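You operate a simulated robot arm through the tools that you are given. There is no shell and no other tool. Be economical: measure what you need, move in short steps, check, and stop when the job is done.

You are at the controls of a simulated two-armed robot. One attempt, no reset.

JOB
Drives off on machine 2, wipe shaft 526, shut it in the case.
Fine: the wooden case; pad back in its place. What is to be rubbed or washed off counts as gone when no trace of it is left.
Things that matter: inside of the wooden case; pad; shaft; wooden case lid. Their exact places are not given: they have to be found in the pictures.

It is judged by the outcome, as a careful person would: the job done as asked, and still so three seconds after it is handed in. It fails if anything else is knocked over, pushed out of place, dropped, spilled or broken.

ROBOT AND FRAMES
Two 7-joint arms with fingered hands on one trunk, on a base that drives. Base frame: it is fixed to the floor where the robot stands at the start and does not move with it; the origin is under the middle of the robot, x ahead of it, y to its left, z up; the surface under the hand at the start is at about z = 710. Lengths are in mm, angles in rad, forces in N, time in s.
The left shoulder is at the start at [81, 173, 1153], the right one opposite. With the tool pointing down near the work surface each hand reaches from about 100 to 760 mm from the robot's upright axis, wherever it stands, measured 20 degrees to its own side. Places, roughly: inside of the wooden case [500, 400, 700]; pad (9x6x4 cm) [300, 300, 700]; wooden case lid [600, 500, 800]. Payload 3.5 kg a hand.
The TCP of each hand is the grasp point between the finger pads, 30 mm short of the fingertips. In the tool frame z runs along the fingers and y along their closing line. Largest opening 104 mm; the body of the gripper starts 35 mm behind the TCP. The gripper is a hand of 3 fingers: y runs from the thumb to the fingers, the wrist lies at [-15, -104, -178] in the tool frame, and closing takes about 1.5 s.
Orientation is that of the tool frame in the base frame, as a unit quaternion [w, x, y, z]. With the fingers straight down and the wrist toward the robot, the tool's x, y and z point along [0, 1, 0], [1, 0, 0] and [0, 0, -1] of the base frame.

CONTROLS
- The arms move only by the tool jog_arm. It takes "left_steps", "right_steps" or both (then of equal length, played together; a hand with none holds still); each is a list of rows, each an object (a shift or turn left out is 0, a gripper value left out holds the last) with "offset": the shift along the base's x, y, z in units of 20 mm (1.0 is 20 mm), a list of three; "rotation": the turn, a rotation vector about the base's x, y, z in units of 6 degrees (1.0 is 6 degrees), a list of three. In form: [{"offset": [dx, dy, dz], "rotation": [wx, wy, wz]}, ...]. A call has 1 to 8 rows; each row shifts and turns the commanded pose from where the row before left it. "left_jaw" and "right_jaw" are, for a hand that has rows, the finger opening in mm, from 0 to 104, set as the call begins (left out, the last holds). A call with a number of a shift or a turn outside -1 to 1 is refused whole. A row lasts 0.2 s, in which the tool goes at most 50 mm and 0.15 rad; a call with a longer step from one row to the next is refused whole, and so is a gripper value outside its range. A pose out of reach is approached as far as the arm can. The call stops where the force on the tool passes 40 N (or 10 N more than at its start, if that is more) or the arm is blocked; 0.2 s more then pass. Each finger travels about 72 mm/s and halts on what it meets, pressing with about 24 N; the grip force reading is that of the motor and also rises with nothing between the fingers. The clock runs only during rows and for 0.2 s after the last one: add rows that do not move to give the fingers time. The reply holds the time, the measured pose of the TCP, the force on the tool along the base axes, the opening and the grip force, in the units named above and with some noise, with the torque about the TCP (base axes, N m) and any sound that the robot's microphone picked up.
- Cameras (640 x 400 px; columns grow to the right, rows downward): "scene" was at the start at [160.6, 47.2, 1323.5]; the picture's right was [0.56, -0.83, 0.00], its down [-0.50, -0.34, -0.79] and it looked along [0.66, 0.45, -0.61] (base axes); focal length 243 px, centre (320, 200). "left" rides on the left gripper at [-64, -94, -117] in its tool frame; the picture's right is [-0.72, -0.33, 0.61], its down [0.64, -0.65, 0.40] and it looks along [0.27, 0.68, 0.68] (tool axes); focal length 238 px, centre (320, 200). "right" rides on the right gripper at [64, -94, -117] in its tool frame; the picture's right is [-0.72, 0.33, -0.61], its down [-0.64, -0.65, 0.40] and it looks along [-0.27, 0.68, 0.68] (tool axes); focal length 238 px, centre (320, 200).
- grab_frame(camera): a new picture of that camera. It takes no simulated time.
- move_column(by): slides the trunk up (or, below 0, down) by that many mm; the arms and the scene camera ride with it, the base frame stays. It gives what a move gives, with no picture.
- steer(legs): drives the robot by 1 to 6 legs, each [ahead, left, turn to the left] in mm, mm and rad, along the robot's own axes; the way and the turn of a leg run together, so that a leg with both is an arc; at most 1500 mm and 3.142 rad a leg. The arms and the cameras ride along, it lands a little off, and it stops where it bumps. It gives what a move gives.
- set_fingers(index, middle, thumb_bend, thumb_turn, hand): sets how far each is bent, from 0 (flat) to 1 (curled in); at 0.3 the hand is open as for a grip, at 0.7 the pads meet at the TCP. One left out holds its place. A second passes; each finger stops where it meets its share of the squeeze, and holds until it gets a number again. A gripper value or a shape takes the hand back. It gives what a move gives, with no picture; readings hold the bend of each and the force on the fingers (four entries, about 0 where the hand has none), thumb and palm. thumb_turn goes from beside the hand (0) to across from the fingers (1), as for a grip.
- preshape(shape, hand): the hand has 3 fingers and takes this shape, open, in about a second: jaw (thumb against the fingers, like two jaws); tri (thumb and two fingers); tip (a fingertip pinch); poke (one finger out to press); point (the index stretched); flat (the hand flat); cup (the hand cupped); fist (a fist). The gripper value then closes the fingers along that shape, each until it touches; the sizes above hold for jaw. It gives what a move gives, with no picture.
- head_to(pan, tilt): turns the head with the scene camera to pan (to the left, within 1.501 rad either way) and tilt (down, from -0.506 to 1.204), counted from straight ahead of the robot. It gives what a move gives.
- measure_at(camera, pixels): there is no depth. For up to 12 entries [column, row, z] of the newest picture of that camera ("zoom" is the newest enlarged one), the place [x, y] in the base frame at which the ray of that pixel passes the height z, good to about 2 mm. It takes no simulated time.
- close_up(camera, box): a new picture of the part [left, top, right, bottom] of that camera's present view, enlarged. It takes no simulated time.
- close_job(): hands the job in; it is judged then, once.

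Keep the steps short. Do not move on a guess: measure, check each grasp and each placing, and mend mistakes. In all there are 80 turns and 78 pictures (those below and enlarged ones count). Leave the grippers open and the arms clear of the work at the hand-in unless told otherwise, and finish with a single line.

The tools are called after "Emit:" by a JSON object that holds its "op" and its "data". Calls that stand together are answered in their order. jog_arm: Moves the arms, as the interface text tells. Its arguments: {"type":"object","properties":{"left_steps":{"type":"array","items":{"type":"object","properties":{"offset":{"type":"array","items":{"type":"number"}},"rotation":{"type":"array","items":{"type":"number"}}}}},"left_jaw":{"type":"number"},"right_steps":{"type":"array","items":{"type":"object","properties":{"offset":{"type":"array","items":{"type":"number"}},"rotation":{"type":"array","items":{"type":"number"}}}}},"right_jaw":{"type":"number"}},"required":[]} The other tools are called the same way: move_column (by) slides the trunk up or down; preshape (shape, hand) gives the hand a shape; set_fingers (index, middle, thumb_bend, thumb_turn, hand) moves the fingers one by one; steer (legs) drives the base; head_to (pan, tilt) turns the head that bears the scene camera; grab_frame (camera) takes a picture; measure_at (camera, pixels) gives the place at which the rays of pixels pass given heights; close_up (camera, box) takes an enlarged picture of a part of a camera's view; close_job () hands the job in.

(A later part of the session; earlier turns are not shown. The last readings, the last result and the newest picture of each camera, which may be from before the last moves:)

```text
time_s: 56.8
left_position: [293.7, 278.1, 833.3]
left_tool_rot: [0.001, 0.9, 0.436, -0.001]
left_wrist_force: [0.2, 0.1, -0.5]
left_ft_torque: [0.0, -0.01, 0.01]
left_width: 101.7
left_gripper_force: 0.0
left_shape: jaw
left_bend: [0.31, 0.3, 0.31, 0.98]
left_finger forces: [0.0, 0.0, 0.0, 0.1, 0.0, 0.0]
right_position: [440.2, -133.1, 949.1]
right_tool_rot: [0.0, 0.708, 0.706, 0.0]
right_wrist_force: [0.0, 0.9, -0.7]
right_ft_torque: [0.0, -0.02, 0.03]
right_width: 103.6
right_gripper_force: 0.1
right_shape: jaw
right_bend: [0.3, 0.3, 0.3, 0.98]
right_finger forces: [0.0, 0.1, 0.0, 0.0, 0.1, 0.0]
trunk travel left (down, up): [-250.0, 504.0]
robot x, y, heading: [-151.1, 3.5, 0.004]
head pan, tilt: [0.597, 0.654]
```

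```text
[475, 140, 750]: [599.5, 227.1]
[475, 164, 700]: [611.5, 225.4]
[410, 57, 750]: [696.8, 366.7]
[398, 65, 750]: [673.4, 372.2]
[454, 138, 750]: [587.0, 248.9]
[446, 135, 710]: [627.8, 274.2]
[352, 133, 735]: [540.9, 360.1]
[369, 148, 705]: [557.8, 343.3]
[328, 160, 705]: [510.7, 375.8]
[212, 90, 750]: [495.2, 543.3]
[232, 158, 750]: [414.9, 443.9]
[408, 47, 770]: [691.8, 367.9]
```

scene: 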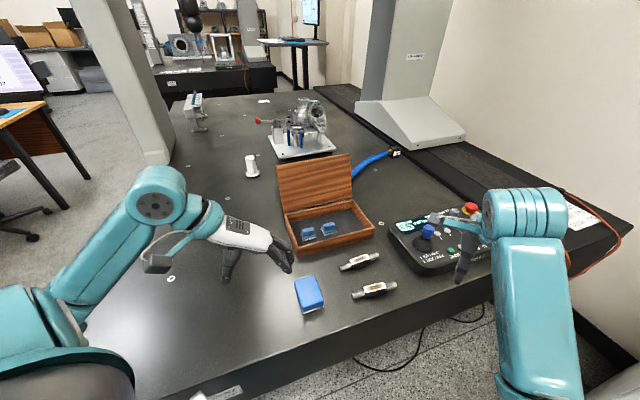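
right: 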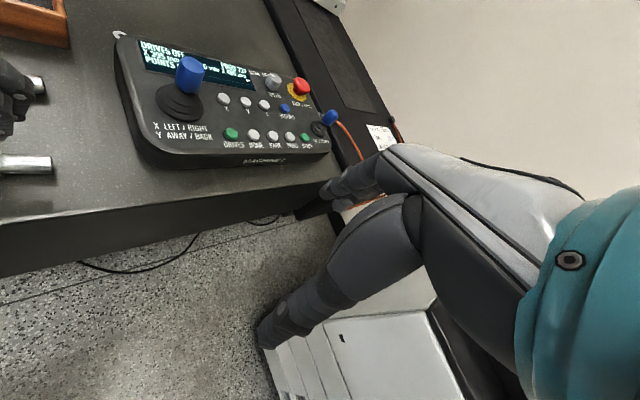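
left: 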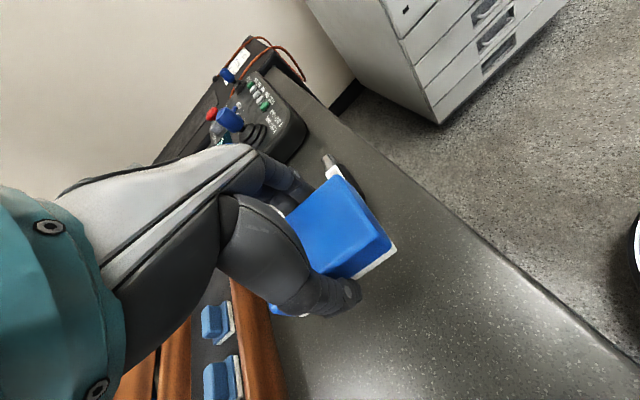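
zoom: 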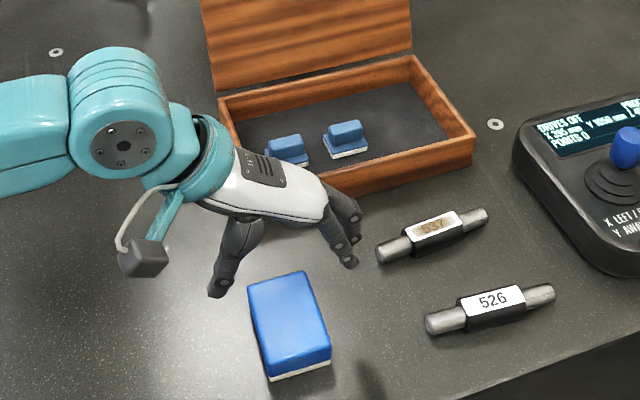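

The pad is back within about 2 mm. Shaft 526 is centred at (429, 130), axis -41°, axis height about 714. I'll turn the left hand by +87° so it closes across the shaft and bring it over the shaft at a safe height.

Emit:
{"op": "jog_arm", "data": {"left_steps": [{"offset": [0.42, -0.465, 0.3], "rotation": [0, 0, 0.906]}, {"offset": [0.42, -0.465, 0.3], "rotation": [0, 0, 0.906]}, {"offset": [0.42, -0.465, 0.3], "rotation": [0, 0, 0.906]}, {"offset": [0.42, -0.465, 0.3], "rotation": [0, 0, 0.906]}, {"offset": [0.42, -0.465, 0.3], "rotation": [0, 0, 0.906]}, {"offset": [0.42, -0.465, 0.3], "rotation": [0, 0, 0.906]}, {"offset": [0.42, -0.465, 0.3], "rotation": [0, 0, 0.906]}, {"offset": [0.42, -0.465, 0.3], "rotation": [0, 0, 0.906]}]}}

Emit:
{"op": "jog_arm", "data": {"left_steps": [{"offset": [0.42, -0.465, 0], "rotation": [0, 0, 0.906]}, {"offset": [0.42, -0.465, 0], "rotation": [0, 0, 0.906]}, {"offset": [0.42, -0.465, 0], "rotation": [0, 0, 0.906]}, {"offset": [0.42, -0.465, 0], "rotation": [0, 0, 0.906]}, {"offset": [0.42, -0.465, 0], "rotation": [0, 0, 0.906]}, {"offset": [0.42, -0.465, 0], "rotation": [0, 0, 0.906]}, {"offset": [0.42, -0.465, 0], "rotation": [0, 0, 0.906]}, {"offset": [0.42, -0.465, 0], "rotation": [0, 0, 0.906]}]}}

Emit:
{"op": "grab_frame", "data": {"camera": "left"}}

Emit:
{"op": "close_up", "data": {"camera": "scene", "box": [250, 170, 410, 270]}}

```text
time_s: 58.6
left_position: [361.2, 202.6, 881.4]
left_tool_rot: [0.0, 0.674, 0.739, 0.0]
left_wrist_force: [-0.5, -0.6, 1.2]
left_ft_torque: [0.02, 0.01, 0.01]
left_width: 101.9
left_gripper_force: 0.0
left_shape: jaw
left_bend: [0.31, 0.3, 0.31, 0.98]
left_finger forces: [0.1, 0.0, 0.0, 0.0, 0.0, 0.1]
right_position: [440.2, -133.9, 947.4]
right_tool_rot: [0.0, 0.707, 0.707, -0.001]
right_wrist_force: [-0.4, -0.8, 1.0]
right_ft_torque: [-0.03, 0.03, 0.03]
right_width: 103.5
right_gripper_force: 0.1
right_shape: jaw
right_bend: [0.3, 0.3, 0.3, 0.98]
right_finger forces: [0.0, 0.1, 0.0, 0.1, 0.0, 0.0]
trunk travel left (down, up): [-250.0, 504.0]
robot x, y, heading: [-154.1, -0.6, -0.004]
head pan, tilt: [0.597, 0.654]
```

```text
time_s: 60.4
left_position: [428.2, 127.8, 881.7]
left_tool_rot: [0.0, 0.353, 0.936, 0.0]
left_wrist_force: [-0.6, 0.2, -0.3]
left_ft_torque: [-0.01, 0.02, -0.01]
left_width: 101.8
left_gripper_force: 0.0
left_shape: jaw
left_bend: [0.31, 0.3, 0.31, 0.98]
left_finger forces: [0.0, 0.0, 0.0, 0.1, 0.1, 0.1]
right_position: [439.1, -132.7, 949.4]
right_tool_rot: [0.0, 0.708, 0.706, 0.0]
right_wrist_force: [0.1, -0.8, -0.5]
right_ft_torque: [0.01, -0.02, -0.02]
right_width: 103.3
right_gripper_force: 0.0
right_shape: jaw
right_bend: [0.3, 0.3, 0.3, 0.98]
right_finger forces: [0.0, 0.1, 0.0, 0.0, 0.1, 0.0]
trunk travel left (down, up): [-250.0, 504.0]
robot x, y, heading: [-152.3, -4.1, 0.003]
head pan, tilt: [0.597, 0.654]
```

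```text
30 pictures are left
```

left: 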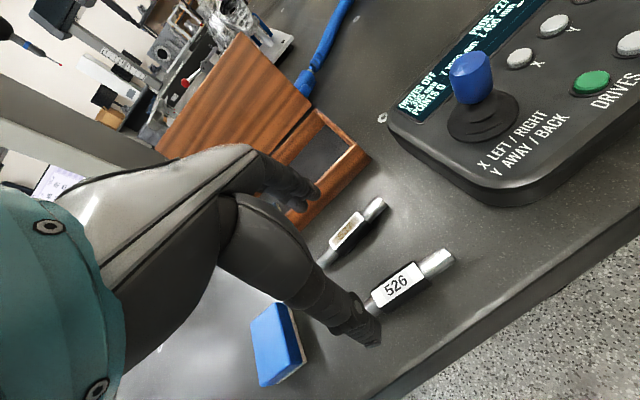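

```text
4.00 times, centred on (330, 220) of scene
```

zoom: 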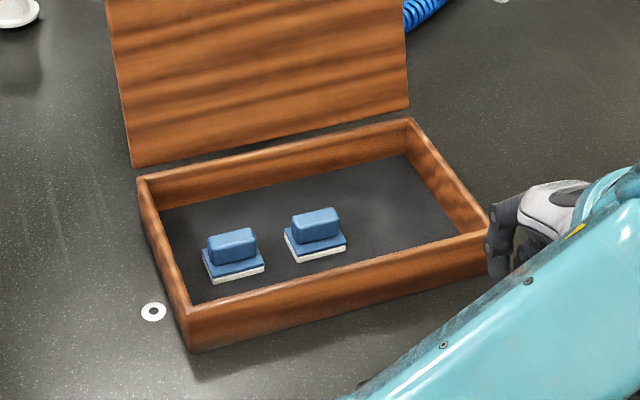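

Emit:
{"op": "measure_at", "data": {"camera": "left", "pixels": [[372, 294, 725], [413, 262, 725], [421, 280, 725], [378, 311, 725], [453, 256, 715], [395, 287, 725]]}}

Emit:
{"op": "measure_at", "data": {"camera": "zoom", "pixels": [[190, 312, 738], [138, 178, 738], [410, 120, 738], [491, 222, 738], [192, 350, 700], [160, 208, 705], [404, 154, 705], [264, 270, 703], [346, 246, 703], [340, 213, 720], [190, 304, 738], [484, 232, 738]]}}

```text
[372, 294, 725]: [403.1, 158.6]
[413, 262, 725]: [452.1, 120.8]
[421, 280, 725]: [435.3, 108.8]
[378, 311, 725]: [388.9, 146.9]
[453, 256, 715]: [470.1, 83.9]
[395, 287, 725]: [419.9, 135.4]
```

```text
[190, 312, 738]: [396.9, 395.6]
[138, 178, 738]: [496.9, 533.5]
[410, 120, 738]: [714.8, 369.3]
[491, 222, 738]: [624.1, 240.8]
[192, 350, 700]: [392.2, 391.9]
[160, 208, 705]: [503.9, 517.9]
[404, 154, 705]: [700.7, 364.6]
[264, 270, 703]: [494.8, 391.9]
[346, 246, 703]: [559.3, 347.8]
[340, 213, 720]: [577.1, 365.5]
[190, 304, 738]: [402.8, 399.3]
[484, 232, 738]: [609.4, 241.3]
```

The view agrees across the shaft (perpendicular offset within 2 mm). The case is about 270 x 168, yaw -36°, rim about 738; the free part is its right third. I'll now lower the left hand to grip the shaft at TCP z 746.

Emit:
{"op": "jog_arm", "data": {"left_steps": [{"offset": [-0.17, 0.22, -1]}, {"offset": [0, 0, -1]}, {"offset": [0, 0, -1]}, {"offset": [0, 0, -1]}, {"offset": [0, 0, -1]}, {"offset": [0, 0, -1]}, {"offset": [0, 0, -0.75]}, {"offset": [0, 0, 0]}]}}

Emit:
{"op": "grab_frame", "data": {"camera": "left"}}

```text
time_s: 62.2
left_position: [423.8, 131.3, 747.7]
left_tool_rot: [0.0, 0.353, 0.936, 0.0]
left_wrist_force: [-0.3, -0.1, -0.2]
left_ft_torque: [-0.01, 0.0, 0.02]
left_width: 102.0
left_gripper_force: 0.0
left_shape: jaw
left_bend: [0.31, 0.3, 0.31, 0.98]
left_finger forces: [0.1, 0.0, 0.0, 0.0, 0.0, 0.0]
right_position: [439.6, -131.8, 948.8]
right_tool_rot: [0.0, 0.707, 0.707, 0.0]
right_wrist_force: [-0.2, 0.5, 0.3]
right_ft_torque: [-0.03, -0.05, 0.05]
right_width: 103.9
right_gripper_force: 0.0
right_shape: jaw
right_bend: [0.3, 0.3, 0.3, 0.98]
right_finger forces: [0.0, 0.0, 0.1, 0.0, 0.0, 0.0]
trunk travel left (down, up): [-250.0, 504.0]
robot x, y, heading: [-149.5, 1.7, -0.007]
head pan, tilt: [0.597, 0.654]
```

```text
28 pictures are left
```

left: 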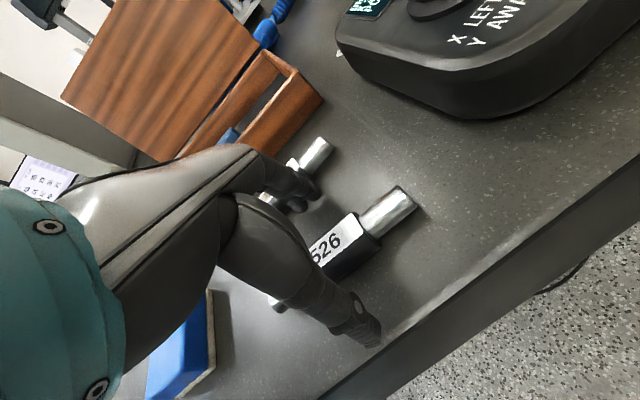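

The shaft body lies between thumb and fingers. Close.

Emit:
{"op": "jog_arm", "data": {"left_steps": [{"offset": [0, 0, 0]}, {"offset": [0, 0, 0]}, {"offset": [0, 0, 0]}, {"offset": [0, 0, 0]}, {"offset": [0, 0, 0]}, {"offset": [0, 0, 0]}, {"offset": [0, 0, 0]}], "left_jaw": 15}}

Emit:
{"op": "jog_arm", "data": {"left_steps": [{"offset": [0, 0, 0.3]}, {"offset": [0, 0, 0.5]}, {"offset": [0, 0, 0.7]}, {"offset": [0, 0, 0]}]}}

Emit:
{"op": "grab_frame", "data": {"camera": "left"}}

Emit:
{"op": "close_up", "data": {"camera": "scene", "box": [280, 220, 440, 320]}}

```text
time_s: 63.8
left_position: [423.1, 132.1, 747.1]
left_tool_rot: [-0.001, 0.353, 0.936, 0.001]
left_wrist_force: [0.0, -1.7, -0.6]
left_ft_torque: [-0.02, -0.01, 0.01]
left_width: 24.8
left_gripper_force: 24.2
left_shape: jaw
left_bend: [0.74, 0.58, 0.73, 1.0]
left_finger forces: [13.6, 7.3, 0.0, 0.0, 22.3, 0.0]
right_position: [439.8, -132.3, 948.1]
right_tool_rot: [0.0, 0.708, 0.706, 0.001]
right_wrist_force: [-0.1, -0.3, -0.1]
right_ft_torque: [-0.03, -0.01, 0.04]
right_width: 103.5
right_gripper_force: 0.1
right_shape: jaw
right_bend: [0.3, 0.3, 0.3, 0.98]
right_finger forces: [0.0, 0.0, 0.1, 0.1, 0.0, 0.1]
trunk travel left (down, up): [-250.0, 504.0]
robot x, y, heading: [-150.8, -3.1, 0.001]
head pan, tilt: [0.597, 0.654]
```

```text
time_s: 64.8
left_position: [423.1, 132.9, 774.5]
left_tool_rot: [0.0, 0.352, 0.936, 0.0]
left_wrist_force: [0.1, 0.7, -5.4]
left_ft_torque: [0.0, -0.03, 0.0]
left_width: 25.0
left_gripper_force: 24.0
left_shape: jaw
left_bend: [0.74, 0.58, 0.73, 1.0]
left_finger forces: [14.3, 7.7, 0.1, 0.0, 22.0, 0.0]
right_position: [440.0, -132.9, 949.4]
right_tool_rot: [-0.001, 0.708, 0.706, -0.001]
right_wrist_force: [0.6, 0.0, -0.2]
right_ft_torque: [0.0, -0.04, 0.0]
right_width: 103.6
right_gripper_force: 0.0
right_shape: jaw
right_bend: [0.3, 0.3, 0.3, 0.98]
right_finger forces: [0.1, 0.0, 0.0, 0.1, 0.1, 0.0]
trunk travel left (down, up): [-250.0, 504.0]
robot x, y, heading: [-152.8, 0.2, 0.002]
head pan, tilt: [0.597, 0.654]
```

```text
27 pictures are left
```

left: 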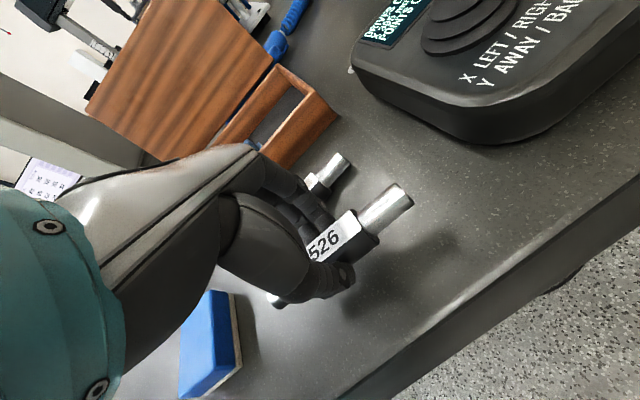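

```text
4.00 times, centred on (360, 270) of scene
```

zoom: 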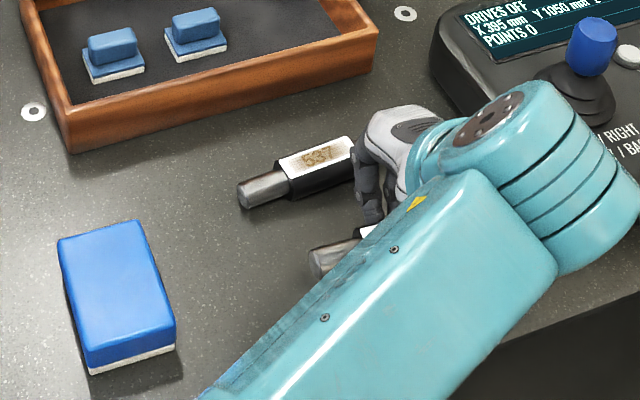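

The shaft is firmly held (5.4 N weight, level). I'll raise it to about 900, then drive 150 mm forward again so the case is in reach.

Emit:
{"op": "jog_arm", "data": {"left_steps": [{"offset": [0, 0, 1]}, {"offset": [0, 0, 1]}, {"offset": [0, 0, 1]}, {"offset": [0, 0, 1]}, {"offset": [0, 0, 1]}, {"offset": [0, 0, 1]}, {"offset": [0, 0, 0.3]}]}}

Emit:
{"op": "steer", "data": {"legs": [[150, 0, 0]]}}

Emit:
{"op": "jog_arm", "data": {"left_steps": [{"offset": [0.15, 0.7, 0], "rotation": [0, 0, -0.88]}, {"offset": [0.15, 0.7, 0], "rotation": [0, 0, -0.88]}, {"offset": [0.15, 0.7, 0], "rotation": [0, 0, -0.88]}, {"offset": [0.15, 0.7, 0], "rotation": [0, 0, -0.88]}, {"offset": [0.15, 0.7, 0], "rotation": [0, 0, -0.88]}, {"offset": [0.15, 0.7, 0], "rotation": [0, 0, -0.88]}, {"offset": [0.15, 0.7, 0], "rotation": [0, 0, -0.88]}, {"offset": [0.15, 0.7, 0], "rotation": [0, 0, -0.88]}]}}

```text
time_s: 66.4
left_position: [426.7, 143.9, 900.6]
left_tool_rot: [-0.003, 0.346, 0.938, 0.007]
left_wrist_force: [-0.8, 0.7, -4.9]
left_ft_torque: [0.0, 0.01, -0.04]
left_width: 25.1
left_gripper_force: 24.1
left_shape: jaw
left_bend: [0.74, 0.58, 0.73, 1.0]
left_finger forces: [14.3, 7.9, 0.1, 0.0, 22.2, 0.0]
right_position: [439.3, -133.3, 948.8]
right_tool_rot: [-0.001, 0.707, 0.707, 0.0]
right_wrist_force: [0.9, 0.6, 0.2]
right_ft_torque: [-0.02, 0.0, -0.01]
right_width: 103.5
right_gripper_force: 0.0
right_shape: jaw
right_bend: [0.3, 0.3, 0.3, 0.98]
right_finger forces: [0.0, 0.0, 0.1, 0.0, 0.1, 0.0]
trunk travel left (down, up): [-250.0, 504.0]
robot x, y, heading: [-151.0, -3.0, -0.003]
head pan, tilt: [0.597, 0.654]
```

```text
time_s: 67.8
left_position: [578.3, 143.1, 902.7]
left_tool_rot: [-0.002, 0.347, 0.938, 0.007]
left_wrist_force: [0.9, -0.1, -4.4]
left_ft_torque: [0.04, 0.03, -0.01]
left_width: 25.1
left_gripper_force: 24.3
left_shape: jaw
left_bend: [0.74, 0.58, 0.73, 1.0]
left_finger forces: [14.4, 7.8, 0.0, 0.0, 22.1, 0.1]
right_position: [591.2, -131.4, 949.1]
right_tool_rot: [-0.001, 0.707, 0.707, 0.0]
right_wrist_force: [-1.1, 0.2, 0.0]
right_ft_torque: [-0.02, 0.01, -0.03]
right_width: 103.8
right_gripper_force: 0.0
right_shape: jaw
right_bend: [0.3, 0.3, 0.3, 0.98]
right_finger forces: [0.1, 0.0, 0.1, 0.0, 0.0, 0.0]
trunk travel left (down, up): [-250.0, 504.0]
robot x, y, heading: [-0.3, 3.4, 0.005]
head pan, tilt: [0.597, 0.654]
```

```text
time_s: 69.6
left_position: [601.9, 256.5, 903.2]
left_tool_rot: [0.003, 0.662, 0.749, 0.007]
left_wrist_force: [-0.7, -0.2, -4.8]
left_ft_torque: [-0.02, -0.01, 0.0]
left_width: 24.8
left_gripper_force: 24.2
left_shape: jaw
left_bend: [0.74, 0.58, 0.73, 1.0]
left_finger forces: [14.2, 8.0, 0.0, 0.0, 22.3, 0.0]
right_position: [591.1, -131.3, 949.4]
right_tool_rot: [0.0, 0.707, 0.708, -0.001]
right_wrist_force: [0.3, -0.4, 0.0]
right_ft_torque: [0.03, 0.01, 0.0]
right_width: 103.6
right_gripper_force: 0.2
right_shape: jaw
right_bend: [0.3, 0.3, 0.3, 0.98]
right_finger forces: [0.0, 0.0, 0.1, 0.0, 0.0, 0.1]
trunk travel left (down, up): [-250.0, 504.0]
robot x, y, heading: [-0.9, -1.7, 0.004]
head pan, tilt: [0.597, 0.654]
```

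Emit:
{"op": "jog_arm", "data": {"left_steps": [{"offset": [0.1, 0.52, 0], "rotation": [0, 0, -0.9]}, {"offset": [0.1, 0.52, 0], "rotation": [0, 0, -0.9]}, {"offset": [0.1, 0.52, 0], "rotation": [0, 0, -0.9]}, {"offset": [0.1, 0.52, 0], "rotation": [0, 0, -0.9]}, {"offset": [0.1, 0.52, 0], "rotation": [0, 0, -0.9]}, {"offset": [0.1, 0.52, 0], "rotation": [0, 0, -0.9]}, {"offset": [0.1, 0.52, 0], "rotation": [0, 0, -0.9]}, {"offset": [0.1, 0.52, 0], "rotation": [0, 0, -0.9]}]}}

Emit:
{"op": "grab_frame", "data": {"camera": "left"}}

Emit:
{"op": "grab_frame", "data": {"camera": "scene"}}

```text
time_s: 71.4
left_position: [617.7, 337.9, 904.5]
left_tool_rot: [0.005, 0.892, 0.453, 0.006]
left_wrist_force: [0.4, 0.8, -5.4]
left_ft_torque: [0.02, 0.0, 0.01]
left_width: 25.1
left_gripper_force: 24.1
left_shape: jaw
left_bend: [0.74, 0.58, 0.73, 1.0]
left_finger forces: [14.2, 8.1, 0.0, 0.0, 22.2, 0.1]
right_position: [589.5, -131.4, 948.3]
right_tool_rot: [0.0, 0.707, 0.707, -0.002]
right_wrist_force: [-0.2, 1.2, 0.4]
right_ft_torque: [-0.02, 0.04, 0.02]
right_width: 103.6
right_gripper_force: 0.1
right_shape: jaw
right_bend: [0.3, 0.3, 0.3, 0.98]
right_finger forces: [0.0, 0.0, 0.1, 0.1, 0.0, 0.0]
trunk travel left (down, up): [-250.0, 504.0]
robot x, y, heading: [-1.4, -1.7, 0.001]
head pan, tilt: [0.597, 0.654]
```

```text
25 pictures are left
```

left: 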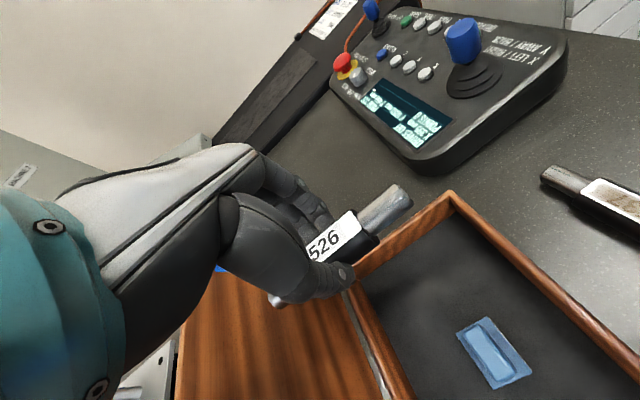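

```text
24 pictures are left
```

scene: 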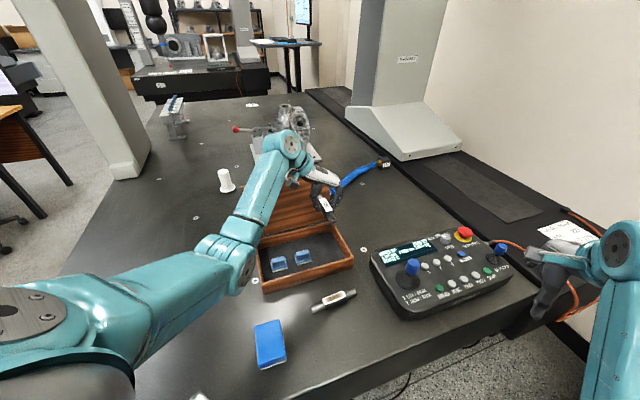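

Emit:
{"op": "measure_at", "data": {"camera": "left", "pixels": [[451, 191, 738], [449, 206, 738], [640, 362, 738], [356, 288, 738], [364, 298, 738], [496, 319, 705], [532, 370, 705], [458, 335, 705], [494, 388, 705]]}}

Emit:
{"op": "close_up", "data": {"camera": "scene", "box": [240, 180, 368, 300]}}

```text
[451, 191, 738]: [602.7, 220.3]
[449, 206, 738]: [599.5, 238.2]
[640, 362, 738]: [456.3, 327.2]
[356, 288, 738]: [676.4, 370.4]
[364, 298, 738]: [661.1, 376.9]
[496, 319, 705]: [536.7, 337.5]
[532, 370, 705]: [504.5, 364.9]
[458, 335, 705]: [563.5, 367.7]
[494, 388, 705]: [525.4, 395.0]
```

```text
3.33 times, centred on (304, 240) of scene
```

zoom: 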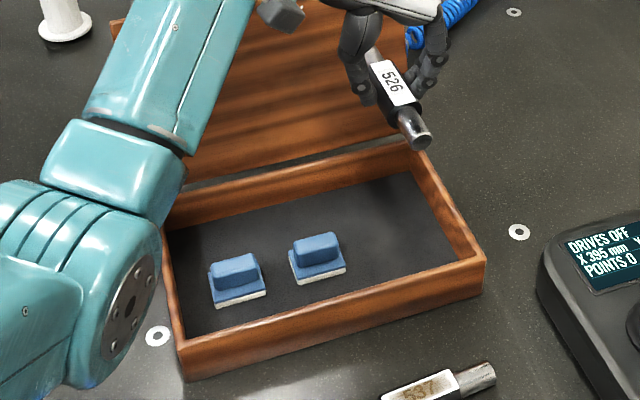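

Emit:
{"op": "measure_at", "data": {"camera": "zoom", "pixels": [[484, 262, 738], [484, 262, 745], [484, 262, 730], [484, 296, 700], [182, 344, 738], [186, 380, 700], [430, 150, 738], [466, 262, 738], [345, 268, 703], [296, 287, 703], [265, 291, 703], [412, 178, 705]]}}

```text
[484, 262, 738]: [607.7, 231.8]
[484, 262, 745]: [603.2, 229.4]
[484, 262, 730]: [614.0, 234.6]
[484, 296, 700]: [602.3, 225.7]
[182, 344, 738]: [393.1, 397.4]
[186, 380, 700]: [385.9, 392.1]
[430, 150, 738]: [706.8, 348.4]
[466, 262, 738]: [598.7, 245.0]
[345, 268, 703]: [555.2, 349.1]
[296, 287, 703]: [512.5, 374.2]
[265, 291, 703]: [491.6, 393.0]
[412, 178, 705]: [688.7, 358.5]
```

The two views disagree at floor height, which suggests the case floor is higher than I assumed. I'll zoom in with the left camera.

Emit:
{"op": "close_up", "data": {"camera": "left", "box": [350, 180, 640, 400]}}

```text
1.82 times, centred on (495, 290) of left
```

zoom: 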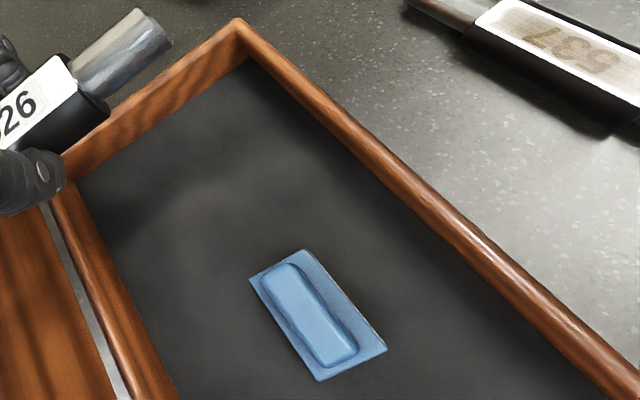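

Emit:
{"op": "measure_at", "data": {"camera": "zoom", "pixels": [[303, 250, 715], [387, 350, 715], [250, 278, 715], [78, 180, 705], [78, 180, 715], [78, 180, 725], [251, 60, 705], [251, 60, 715], [237, 18, 745], [62, 183, 745], [640, 378, 745]]}}

Emit:
{"op": "measure_at", "data": {"camera": "scene", "pixels": [[311.5, 258.9, 705], [311.5, 258.9, 715], [311.5, 258.9, 725], [331.6, 233.4, 705], [331.6, 233.4, 715], [331.6, 233.4, 725]]}}

```text
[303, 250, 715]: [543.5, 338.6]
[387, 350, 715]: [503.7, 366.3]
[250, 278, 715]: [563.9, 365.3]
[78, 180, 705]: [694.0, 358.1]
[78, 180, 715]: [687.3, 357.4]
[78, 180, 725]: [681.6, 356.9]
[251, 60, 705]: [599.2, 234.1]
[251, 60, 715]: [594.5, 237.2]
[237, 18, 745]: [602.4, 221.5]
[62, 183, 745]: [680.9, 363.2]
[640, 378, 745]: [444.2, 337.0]
```

```text
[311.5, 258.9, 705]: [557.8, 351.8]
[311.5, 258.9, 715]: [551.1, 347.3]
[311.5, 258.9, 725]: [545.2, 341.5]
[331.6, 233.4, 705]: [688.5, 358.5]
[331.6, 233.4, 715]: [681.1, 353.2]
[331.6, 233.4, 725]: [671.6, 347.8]
```

The floor is at about 703; inner right end runs (599,234)–(690,358), 154 mm deep, with 106 mm free to the block. Now check how the shaft sits relative to the TCP.

Emit:
{"op": "measure_at", "data": {"camera": "scene", "pixels": [[325.9, 204.9, 882], [336.4, 222.3, 871], [332.2, 209.1, 882], [327.4, 211.8, 882], [319.6, 200.4, 882]]}}

Emit:
{"op": "close_up", "data": {"camera": "scene", "box": [290, 170, 354, 230]}}

```text
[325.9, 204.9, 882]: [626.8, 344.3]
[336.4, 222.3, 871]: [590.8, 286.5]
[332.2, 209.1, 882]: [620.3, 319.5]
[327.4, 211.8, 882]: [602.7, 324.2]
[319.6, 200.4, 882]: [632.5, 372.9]
```

```text
6.67 times, centred on (322, 200) of scene
```

zoom: 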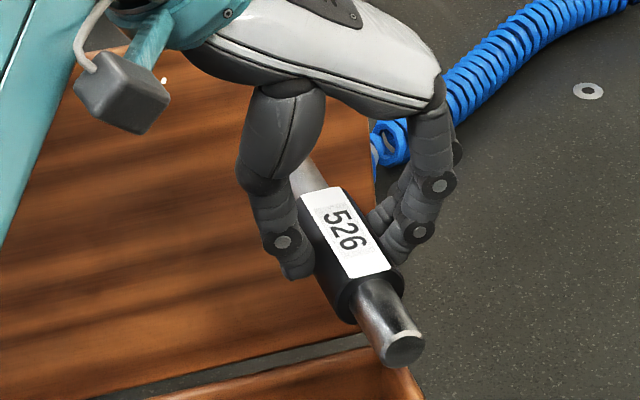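

Emit:
{"op": "measure_at", "data": {"camera": "zoom", "pixels": [[302, 193, 882], [337, 187, 882], [390, 265, 882], [350, 278, 882], [404, 350, 871]]}}

```text
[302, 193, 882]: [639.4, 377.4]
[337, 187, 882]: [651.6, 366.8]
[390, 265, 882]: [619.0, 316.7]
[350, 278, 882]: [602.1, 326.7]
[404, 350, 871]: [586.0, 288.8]
```

The shaft centre is within a few mm of the TCP. I'll move above the free right end, target TCP (604, 326), and stop with the shaft ~20 mm above the rim to check.

Emit:
{"op": "jog_arm", "data": {"left_steps": [{"offset": [-0.34, -0.31, -0.5]}, {"offset": [-0.34, -0.31, -1]}, {"offset": [0, 0, -1]}, {"offset": [0, 0, -1]}, {"offset": [0, 0, -1]}, {"offset": [0, 0, -0.1]}, {"offset": [0, 0, 0]}]}}

Emit:
{"op": "close_up", "data": {"camera": "scene", "box": [270, 190, 366, 265]}}

Emit:
{"op": "grab_frame", "data": {"camera": "left"}}

```text
time_s: 73.0
left_position: [603.6, 327.3, 810.7]
left_tool_rot: [0.005, 0.891, 0.454, 0.005]
left_wrist_force: [0.1, -0.7, -5.2]
left_ft_torque: [0.03, -0.01, -0.01]
left_width: 24.7
left_gripper_force: 24.1
left_shape: jaw
left_bend: [0.74, 0.58, 0.73, 1.0]
left_finger forces: [14.1, 7.9, 0.0, 0.1, 22.2, 0.1]
right_position: [590.4, -131.9, 948.6]
right_tool_rot: [-0.001, 0.706, 0.708, -0.001]
right_wrist_force: [-0.3, -0.5, 0.0]
right_ft_torque: [0.02, 0.0, -0.04]
right_width: 103.6
right_gripper_force: 0.0
right_shape: jaw
right_bend: [0.3, 0.3, 0.3, 0.98]
right_finger forces: [0.0, 0.1, 0.1, 0.0, 0.0, 0.1]
trunk travel left (down, up): [-250.0, 504.0]
robot x, y, heading: [-2.8, 0.1, 0.001]
head pan, tilt: [0.597, 0.654]
```

```text
5.33 times, centred on (318, 228) of scene
```

zoom: 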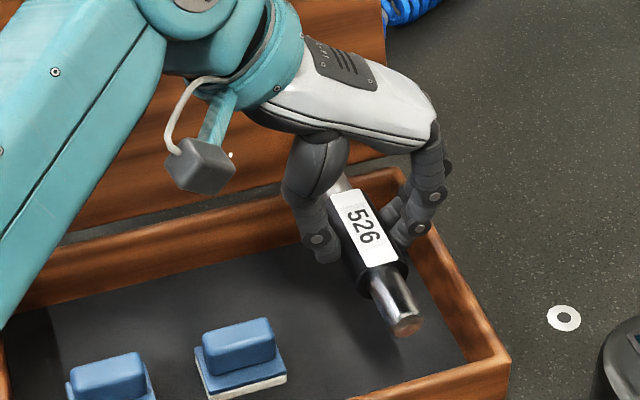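

```text
19 pictures are left
```

left: 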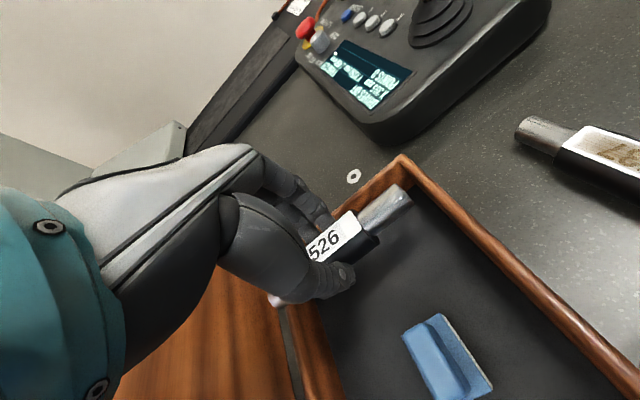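

Emit:
{"op": "measure_at", "data": {"camera": "left", "pixels": [[400, 190, 781], [272, 298, 781], [405, 155, 745], [403, 170, 745], [286, 306, 745], [303, 306, 745]]}}

Emit:
{"op": "measure_at", "data": {"camera": "zoom", "pixels": [[408, 326, 778], [408, 326, 785], [360, 225, 790], [400, 172, 745], [508, 355, 745]]}}

Emit:
{"op": "close_up", "data": {"camera": "left", "box": [240, 150, 440, 350]}}

```text
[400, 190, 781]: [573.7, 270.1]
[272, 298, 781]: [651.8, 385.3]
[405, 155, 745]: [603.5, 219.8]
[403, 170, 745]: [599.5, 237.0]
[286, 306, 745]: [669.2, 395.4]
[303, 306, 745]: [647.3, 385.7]
```

```text
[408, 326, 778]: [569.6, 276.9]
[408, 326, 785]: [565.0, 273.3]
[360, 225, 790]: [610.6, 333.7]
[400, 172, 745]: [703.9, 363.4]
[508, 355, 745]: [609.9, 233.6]
```

```text
2.00 times, centred on (340, 250) of left
```

zoom: 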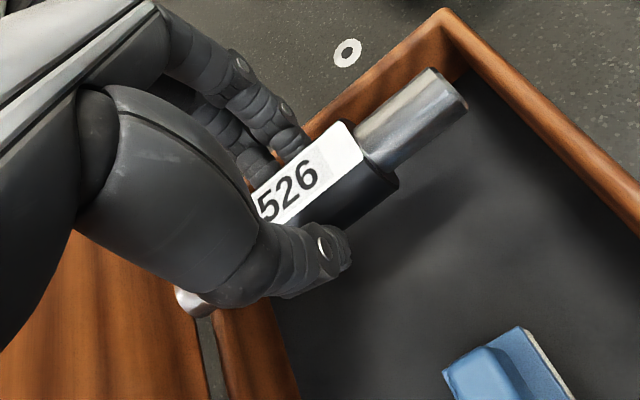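

The shaft is about 139 mm long in a 150 mm deep interior and sits 7 mm too far back. I'll shift by (-9, -2.5) and then check again before lowering.

Emit:
{"op": "jog_arm", "data": {"left_steps": [{"offset": [-0.46, -0.12, 0]}, {"offset": [0, 0, -0.5]}, {"offset": [0, 0, 0]}]}}

Emit:
{"op": "close_up", "data": {"camera": "left", "box": [240, 150, 440, 350]}}

Emit:
{"op": "close_up", "data": {"camera": "scene", "box": [270, 200, 366, 275]}}

```text
time_s: 73.8
left_position: [594.1, 324.2, 800.1]
left_tool_rot: [0.005, 0.891, 0.454, 0.006]
left_wrist_force: [0.0, 0.3, -4.3]
left_ft_torque: [-0.03, 0.01, 0.0]
left_width: 24.8
left_gripper_force: 24.2
left_shape: jaw
left_bend: [0.74, 0.58, 0.73, 1.0]
left_finger forces: [14.1, 8.0, 0.0, 0.1, 22.0, 0.0]
right_position: [589.3, -131.7, 949.2]
right_tool_rot: [0.0, 0.707, 0.708, -0.002]
right_wrist_force: [0.1, 0.0, -0.7]
right_ft_torque: [-0.01, 0.0, 0.01]
right_width: 103.8
right_gripper_force: 0.1
right_shape: jaw
right_bend: [0.3, 0.3, 0.3, 0.98]
right_finger forces: [0.1, 0.0, 0.0, 0.0, 0.0, 0.0]
trunk travel left (down, up): [-250.0, 504.0]
robot x, y, heading: [0.9, -3.4, 0.006]
head pan, tilt: [0.597, 0.654]
```

```text
2.00 times, centred on (340, 250) of left
```

zoom: 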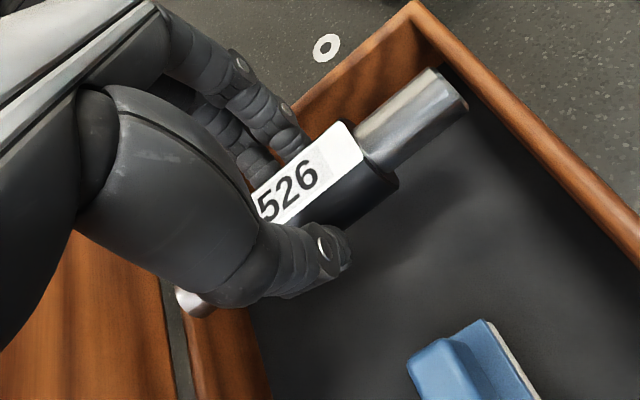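

```text
5.33 times, centred on (318, 238) of scene
```

zoom: 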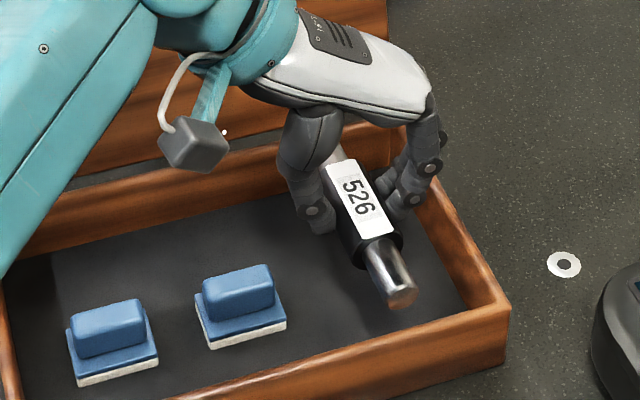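

Emit:
{"op": "measure_at", "data": {"camera": "left", "pixels": [[267.5, 296, 770], [274, 305, 770], [405, 185, 772], [411, 203, 768], [290, 330, 745], [306, 350, 745]]}}

Emit:
{"op": "measure_at", "data": {"camera": "scene", "pixels": [[334, 255.5, 768], [334, 255.5, 775], [340, 219, 745]]}}

```text
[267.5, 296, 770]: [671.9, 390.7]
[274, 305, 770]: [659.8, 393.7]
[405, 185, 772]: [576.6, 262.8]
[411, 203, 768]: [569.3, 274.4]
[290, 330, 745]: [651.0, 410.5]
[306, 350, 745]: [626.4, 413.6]
```

```text
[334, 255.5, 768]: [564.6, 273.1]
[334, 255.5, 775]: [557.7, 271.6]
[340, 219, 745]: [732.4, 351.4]
```

Combining the views, the front end has about 10 mm and the back end about 11 mm clearance, so it's centred. I'll lower with care, watching the force.

Emit:
{"op": "jog_arm", "data": {"left_steps": [{"offset": [0, 0, -0.5]}, {"offset": [0, 0, -0.5]}, {"offset": [0, 0, -0.4]}, {"offset": [0, 0, -0.3]}, {"offset": [0, 0, -0.2]}, {"offset": [0, 0, 0]}]}}

Emit:
{"op": "close_up", "data": {"camera": "scene", "box": [270, 200, 366, 275]}}

Emit:
{"op": "close_up", "data": {"camera": "left", "box": [240, 100, 440, 350]}}

```text
time_s: 75.2
left_position: [593.3, 323.0, 763.6]
left_tool_rot: [0.005, 0.891, 0.455, 0.005]
left_wrist_force: [0.0, 0.3, -5.0]
left_ft_torque: [0.02, 0.01, 0.0]
left_width: 24.9
left_gripper_force: 23.9
left_shape: jaw
left_bend: [0.74, 0.58, 0.73, 1.0]
left_finger forces: [14.1, 8.0, 0.1, 0.0, 22.1, 0.0]
right_position: [590.7, -131.5, 948.2]
right_tool_rot: [-0.001, 0.707, 0.708, -0.001]
right_wrist_force: [-0.3, 0.9, 0.7]
right_ft_torque: [-0.03, -0.02, -0.01]
right_width: 103.5
right_gripper_force: 0.1
right_shape: jaw
right_bend: [0.3, 0.3, 0.3, 0.98]
right_finger forces: [0.0, 0.0, 0.0, 0.0, 0.0, 0.0]
trunk travel left (down, up): [-250.0, 504.0]
robot x, y, heading: [0.6, -2.6, 0.001]
head pan, tilt: [0.597, 0.654]
```

```text
5.33 times, centred on (318, 238) of scene
```

zoom: 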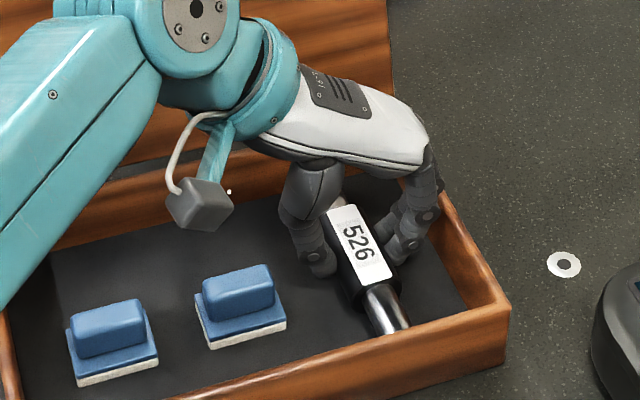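

```text
1.60 times, centred on (340, 225) of left
```

zoom: 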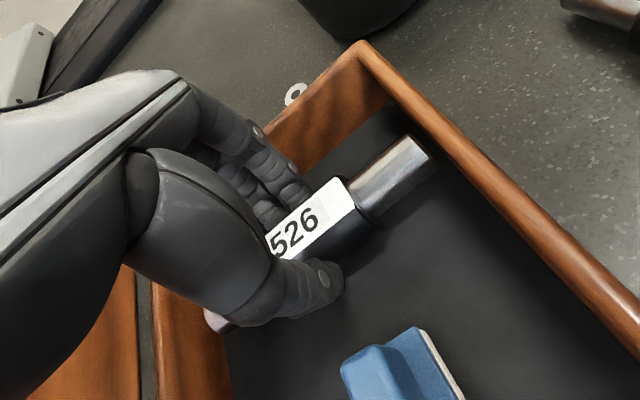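

Both ends are inside the walls with no side force. Creep down to the floor.

Emit:
{"op": "jog_arm", "data": {"left_steps": [{"offset": [0, 0, -0.2]}, {"offset": [0, 0, -0.15]}, {"offset": [0, 0, 0]}]}}

Emit:
{"op": "jog_arm", "data": {"left_steps": [{"offset": [0, 0, -0.1]}, {"offset": [0, 0, -0.05]}, {"offset": [0, 0, 0]}]}}

```text
time_s: 76.0
left_position: [595.4, 324.2, 756.2]
left_tool_rot: [0.004, 0.891, 0.454, 0.005]
left_wrist_force: [0.3, -0.3, -5.0]
left_ft_torque: [-0.02, -0.04, 0.01]
left_width: 24.8
left_gripper_force: 24.1
left_shape: jaw
left_bend: [0.74, 0.58, 0.73, 1.0]
left_finger forces: [14.1, 7.9, 0.0, 0.0, 22.1, 0.0]
right_position: [589.8, -131.1, 948.4]
right_tool_rot: [0.001, 0.707, 0.707, -0.001]
right_wrist_force: [0.9, 0.1, -0.3]
right_ft_torque: [0.01, 0.01, -0.03]
right_width: 103.4
right_gripper_force: 0.1
right_shape: jaw
right_bend: [0.3, 0.3, 0.3, 0.98]
right_finger forces: [0.0, 0.0, 0.0, 0.0, 0.1, 0.0]
trunk travel left (down, up): [-250.0, 504.0]
robot x, y, heading: [-2.5, 2.5, 0.0]
head pan, tilt: [0.597, 0.654]
```

```text
time_s: 76.8
left_position: [595.1, 323.8, 755.2]
left_tool_rot: [0.007, 0.891, 0.454, 0.007]
left_wrist_force: [-0.4, -1.7, 3.5]
left_ft_torque: [0.01, 0.05, -0.02]
left_width: 25.2
left_gripper_force: 25.0
left_shape: jaw
left_bend: [0.74, 0.58, 0.74, 1.0]
left_finger forces: [15.1, 8.7, 0.0, 0.1, 23.4, 0.0]
right_position: [589.0, -131.2, 948.8]
right_tool_rot: [0.0, 0.707, 0.707, 0.0]
right_wrist_force: [-0.6, 0.6, -0.8]
right_ft_torque: [0.01, 0.02, 0.01]
right_width: 103.6
right_gripper_force: 0.1
right_shape: jaw
right_bend: [0.3, 0.3, 0.3, 0.98]
right_finger forces: [0.1, 0.0, 0.0, 0.0, 0.0, 0.0]
trunk travel left (down, up): [-250.0, 504.0]
robot x, y, heading: [-0.6, 1.7, 0.001]
head pan, tilt: [0.597, 0.654]
```

The shaft rests on the case floor (force reversed). Open gently to 58 mm, then rise.

Emit:
{"op": "jog_arm", "data": {"left_steps": [{"offset": [0, 0, 0.03]}, {"offset": [0, 0, 0]}, {"offset": [0, 0, 0]}, {"offset": [0, 0, 0]}, {"offset": [0, 0, 0]}], "left_jaw": 58}}

Emit:
{"op": "jog_arm", "data": {"left_steps": [{"offset": [0, 0, 0.5]}, {"offset": [0, 0, 1]}, {"offset": [0, 0, 1]}, {"offset": [0, 0, 1]}, {"offset": [0, 0, 1]}, {"offset": [0, 0, 1]}, {"offset": [0, 0, 1]}, {"offset": [0, 0, 1]}]}}

Emit:
{"op": "jog_arm", "data": {"left_steps": [{"offset": [-0.6, 0.3, 1]}, {"offset": [-1, 0.5, 1]}, {"offset": [-1, 0.7, 1]}, {"offset": [-1, 0.7, 1]}, {"offset": [-1, 0.7, 1]}, {"offset": [-1, 0.7, 0]}, {"offset": [-1, 0.7, 0]}, {"offset": [-1, 0.7, 0]}]}}

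Emit:
{"op": "grab_frame", "data": {"camera": "scene"}}

```text
time_s: 78.0
left_position: [594.3, 323.4, 753.6]
left_tool_rot: [0.005, 0.891, 0.454, 0.006]
left_wrist_force: [-5.0, 4.3, -0.4]
left_ft_torque: [-0.05, -0.04, 0.16]
left_width: 55.3
left_gripper_force: 0.0
left_shape: jaw
left_bend: [0.74, 0.46, 0.67, 1.0]
left_finger forces: [0.0, 6.4, 0.0, 0.0, 0.0, 0.0]
right_position: [589.0, -130.8, 949.5]
right_tool_rot: [0.001, 0.707, 0.707, 0.0]
right_wrist_force: [-0.1, 0.3, -0.8]
right_ft_torque: [-0.01, 0.0, 0.01]
right_width: 103.7
right_gripper_force: 0.1
right_shape: jaw
right_bend: [0.3, 0.3, 0.3, 0.98]
right_finger forces: [0.0, 0.1, 0.0, 0.1, 0.1, 0.1]
trunk travel left (down, up): [-250.0, 504.0]
robot x, y, heading: [-1.0, 2.0, 0.0]
head pan, tilt: [0.597, 0.654]
```

```text
time_s: 79.8
left_position: [595.9, 323.7, 904.2]
left_tool_rot: [0.005, 0.891, 0.454, 0.005]
left_wrist_force: [0.0, 0.6, 0.5]
left_ft_torque: [-0.01, -0.02, 0.02]
left_width: 57.6
left_gripper_force: 0.2
left_shape: jaw
left_bend: [0.74, 0.42, 0.67, 1.0]
left_finger forces: [0.1, 0.1, 0.0, 0.0, 0.0, 0.0]
right_position: [590.4, -130.9, 948.3]
right_tool_rot: [0.0, 0.707, 0.707, 0.0]
right_wrist_force: [-0.4, -1.0, 0.3]
right_ft_torque: [-0.02, 0.01, 0.0]
right_width: 103.8
right_gripper_force: 0.1
right_shape: jaw
right_bend: [0.3, 0.3, 0.3, 0.98]
right_finger forces: [0.1, 0.0, 0.0, 0.0, 0.0, 0.0]
trunk travel left (down, up): [-250.0, 504.0]
robot x, y, heading: [-1.8, 3.0, 0.002]
head pan, tilt: [0.597, 0.654]
```

```text
time_s: 81.6
left_position: [442.3, 423.9, 1006.0]
left_tool_rot: [0.005, 0.891, 0.454, 0.006]
left_wrist_force: [-0.3, 0.2, -0.4]
left_ft_torque: [0.0, -0.01, -0.03]
left_width: 57.5
left_gripper_force: 0.0
left_shape: jaw
left_bend: [0.74, 0.42, 0.67, 1.0]
left_finger forces: [0.0, 0.1, 0.0, 0.1, 0.1, 0.1]
right_position: [589.9, -131.3, 949.8]
right_tool_rot: [0.0, 0.707, 0.707, 0.0]
right_wrist_force: [-0.5, 0.0, 0.2]
right_ft_torque: [0.0, -0.01, 0.01]
right_width: 103.8
right_gripper_force: 0.0
right_shape: jaw
right_bend: [0.3, 0.3, 0.3, 0.98]
right_finger forces: [0.0, 0.0, 0.0, 0.0, 0.0, 0.0]
trunk travel left (down, up): [-250.0, 504.0]
robot x, y, heading: [-1.3, 3.4, 0.004]
head pan, tilt: [0.597, 0.654]
```

```text
13 pictures are left
```

scene: 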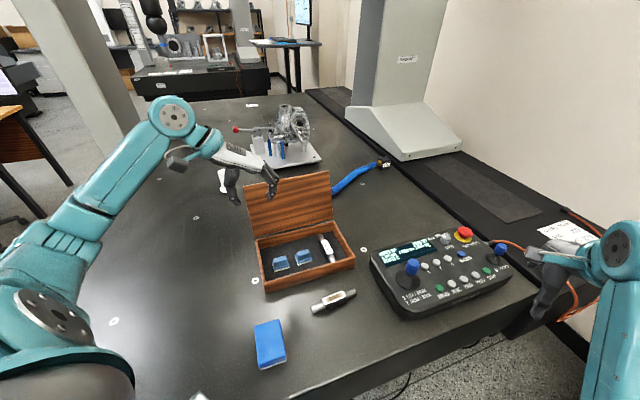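

The shaft lies in the case. A finger brushed the right wall while opening, so I'll check whether the case shifted, with the same zoom box as before.

Emit:
{"op": "close_up", "data": {"camera": "scene", "box": [240, 180, 368, 300]}}

Emit:
{"op": "measure_at", "data": {"camera": "zoom", "pixels": [[484, 262, 745]]}}

```text
3.33 times, centred on (304, 240) of scene
```

zoom: 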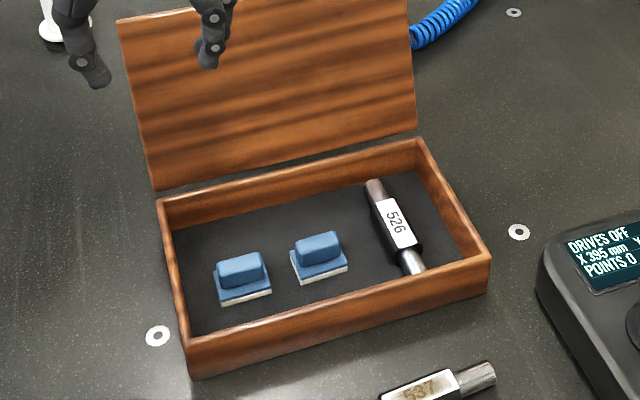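

```text
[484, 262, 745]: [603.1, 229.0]
```

The case moved only about 4 mm along its length and the contents are fine. Now measure the open lid: its top corners along the rays and the hinge line.

Emit:
{"op": "measure_at", "data": {"camera": "zoom", "pixels": [[152, 190, 745], [417, 128, 745], [160, 206, 745], [118, 22, 860], [118, 22, 880], [118, 22, 900], [118, 22, 920], [490, 258, 745], [187, 340, 745], [420, 138, 745]]}}

Emit:
{"op": "grab_frame", "data": {"camera": "left"}}

```text
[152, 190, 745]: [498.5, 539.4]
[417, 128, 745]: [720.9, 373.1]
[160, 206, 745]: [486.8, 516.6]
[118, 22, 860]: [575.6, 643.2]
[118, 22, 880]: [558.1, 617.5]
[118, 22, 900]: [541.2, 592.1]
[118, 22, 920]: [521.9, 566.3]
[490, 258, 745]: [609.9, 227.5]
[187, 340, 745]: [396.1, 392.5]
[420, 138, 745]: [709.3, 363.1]
```

```text
11 pictures are left
```

left: 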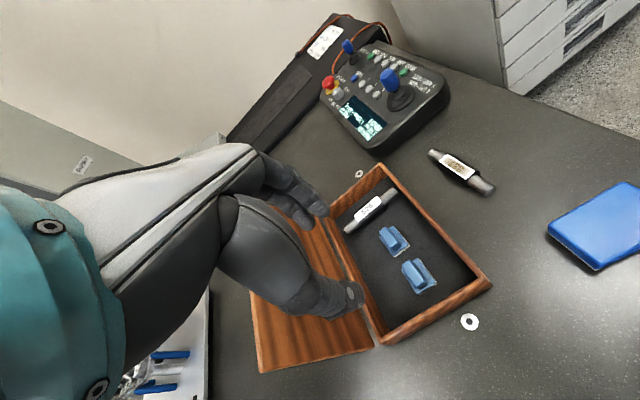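

The lid leans back 24° past upright: hinge near z 745, top edge at z ≈ 900 (about (541,592) at its left end). My plan is to straddle its top edge with the left hand (thumb in front, fingers behind) and guide it down along its arc while tilting the hand. First turn the hand to yaw +52° above the edge.

Emit:
{"op": "jog_arm", "data": {"left_steps": [{"offset": [0.547, 0.328, 0.1], "rotation": [0, 0, 0.92]}, {"offset": [0.547, 0.328, 0.1], "rotation": [0, 0, 0.92]}, {"offset": [0.547, 0.328, 0.1], "rotation": [0, 0, 0.92]}, {"offset": [0.547, 0.328, 0.1], "rotation": [0, 0, 0.92]}, {"offset": [0.547, 0.328, 0], "rotation": [0, 0, 0.92]}, {"offset": [0.547, 0.328, 0], "rotation": [0, 0, 0.92]}, {"offset": [0.547, 0.328, 0], "rotation": [0, 0, 0.92]}, {"offset": [0.547, 0.328, 0], "rotation": [0, 0, 0.92]}], "left_jaw": 84}}

Emit:
{"op": "jog_arm", "data": {"left_steps": [{"offset": [0.547, 0.328, 0], "rotation": [0, 0, 0.92]}, {"offset": [0.547, 0.328, 0], "rotation": [0, 0, 0.92]}, {"offset": [0.547, 0.328, 0], "rotation": [0, 0, 0.92]}, {"offset": [0.547, 0.328, 0], "rotation": [0, 0, 0.92]}, {"offset": [0.547, 0.328, 0], "rotation": [0, 0, 0.92]}, {"offset": [0.547, 0.328, 0], "rotation": [0, 0, 0.92]}, {"offset": [0.547, 0.328, 0], "rotation": [0, 0, 0.92]}, {"offset": [0.547, 0.328, 0], "rotation": [0, 0, 0.92]}]}}

Emit:
{"op": "grab_frame", "data": {"camera": "scene"}}

```text
time_s: 83.4
left_position: [530.4, 477.8, 1011.6]
left_tool_rot: [0.002, 0.655, 0.756, 0.008]
left_wrist_force: [-0.1, 0.1, 0.4]
left_ft_torque: [-0.02, 0.0, 0.02]
left_width: 83.7
left_gripper_force: 0.1
left_shape: jaw
left_bend: [0.27, 0.34, 0.49, 0.99]
left_finger forces: [0.0, 0.0, 0.0, 0.0, 0.0, 0.0]
right_position: [589.7, -130.6, 948.9]
right_tool_rot: [0.0, 0.707, 0.707, 0.0]
right_wrist_force: [-0.5, 0.5, -0.5]
right_ft_torque: [-0.02, -0.02, -0.01]
right_width: 103.8
right_gripper_force: 0.1
right_shape: jaw
right_bend: [0.3, 0.3, 0.3, 0.98]
right_finger forces: [0.1, 0.1, 0.1, 0.0, 0.0, 0.0]
trunk travel left (down, up): [-250.0, 504.0]
robot x, y, heading: [-3.4, -0.3, 0.002]
head pan, tilt: [0.597, 0.654]
```

```text
time_s: 85.2
left_position: [618.0, 528.9, 1011.6]
left_tool_rot: [-0.001, 0.322, 0.947, 0.008]
left_wrist_force: [-0.6, -0.1, -0.2]
left_ft_torque: [-0.02, -0.01, 0.0]
left_width: 83.7
left_gripper_force: 0.1
left_shape: jaw
left_bend: [0.27, 0.34, 0.49, 0.99]
left_finger forces: [0.1, 0.1, 0.0, 0.0, 0.0, 0.1]
right_position: [590.5, -131.3, 949.5]
right_tool_rot: [-0.001, 0.707, 0.708, 0.0]
right_wrist_force: [0.4, 0.4, -0.9]
right_ft_torque: [0.01, 0.0, 0.0]
right_width: 103.7
right_gripper_force: 0.0
right_shape: jaw
right_bend: [0.3, 0.3, 0.3, 0.98]
right_finger forces: [0.0, 0.0, 0.0, 0.0, 0.1, 0.0]
trunk travel left (down, up): [-250.0, 504.0]
robot x, y, heading: [-3.7, -2.1, 0.005]
head pan, tilt: [0.597, 0.654]
```

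```text
10 pictures are left
```

scene: 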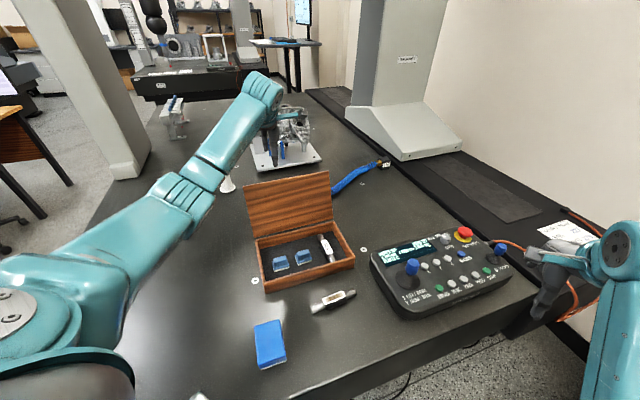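

Emit:
{"op": "grab_frame", "data": {"camera": "left"}}

```text
9 pictures are left
```

left: 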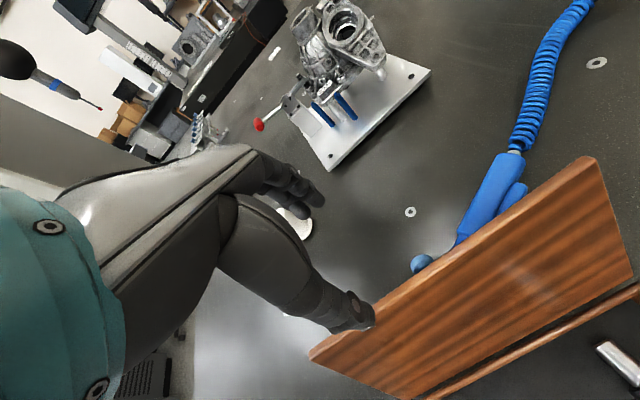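

Emit:
{"op": "measure_at", "data": {"camera": "left", "pixels": [[310, 355, 900], [310, 355, 890], [590, 160, 900], [590, 160, 890], [420, 275, 900], [430, 280, 900], [311, 240, 1011]]}}

```text
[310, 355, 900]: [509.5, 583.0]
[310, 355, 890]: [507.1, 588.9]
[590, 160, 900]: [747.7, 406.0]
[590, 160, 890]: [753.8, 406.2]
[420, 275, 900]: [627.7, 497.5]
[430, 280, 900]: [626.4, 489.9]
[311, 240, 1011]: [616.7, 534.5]
```

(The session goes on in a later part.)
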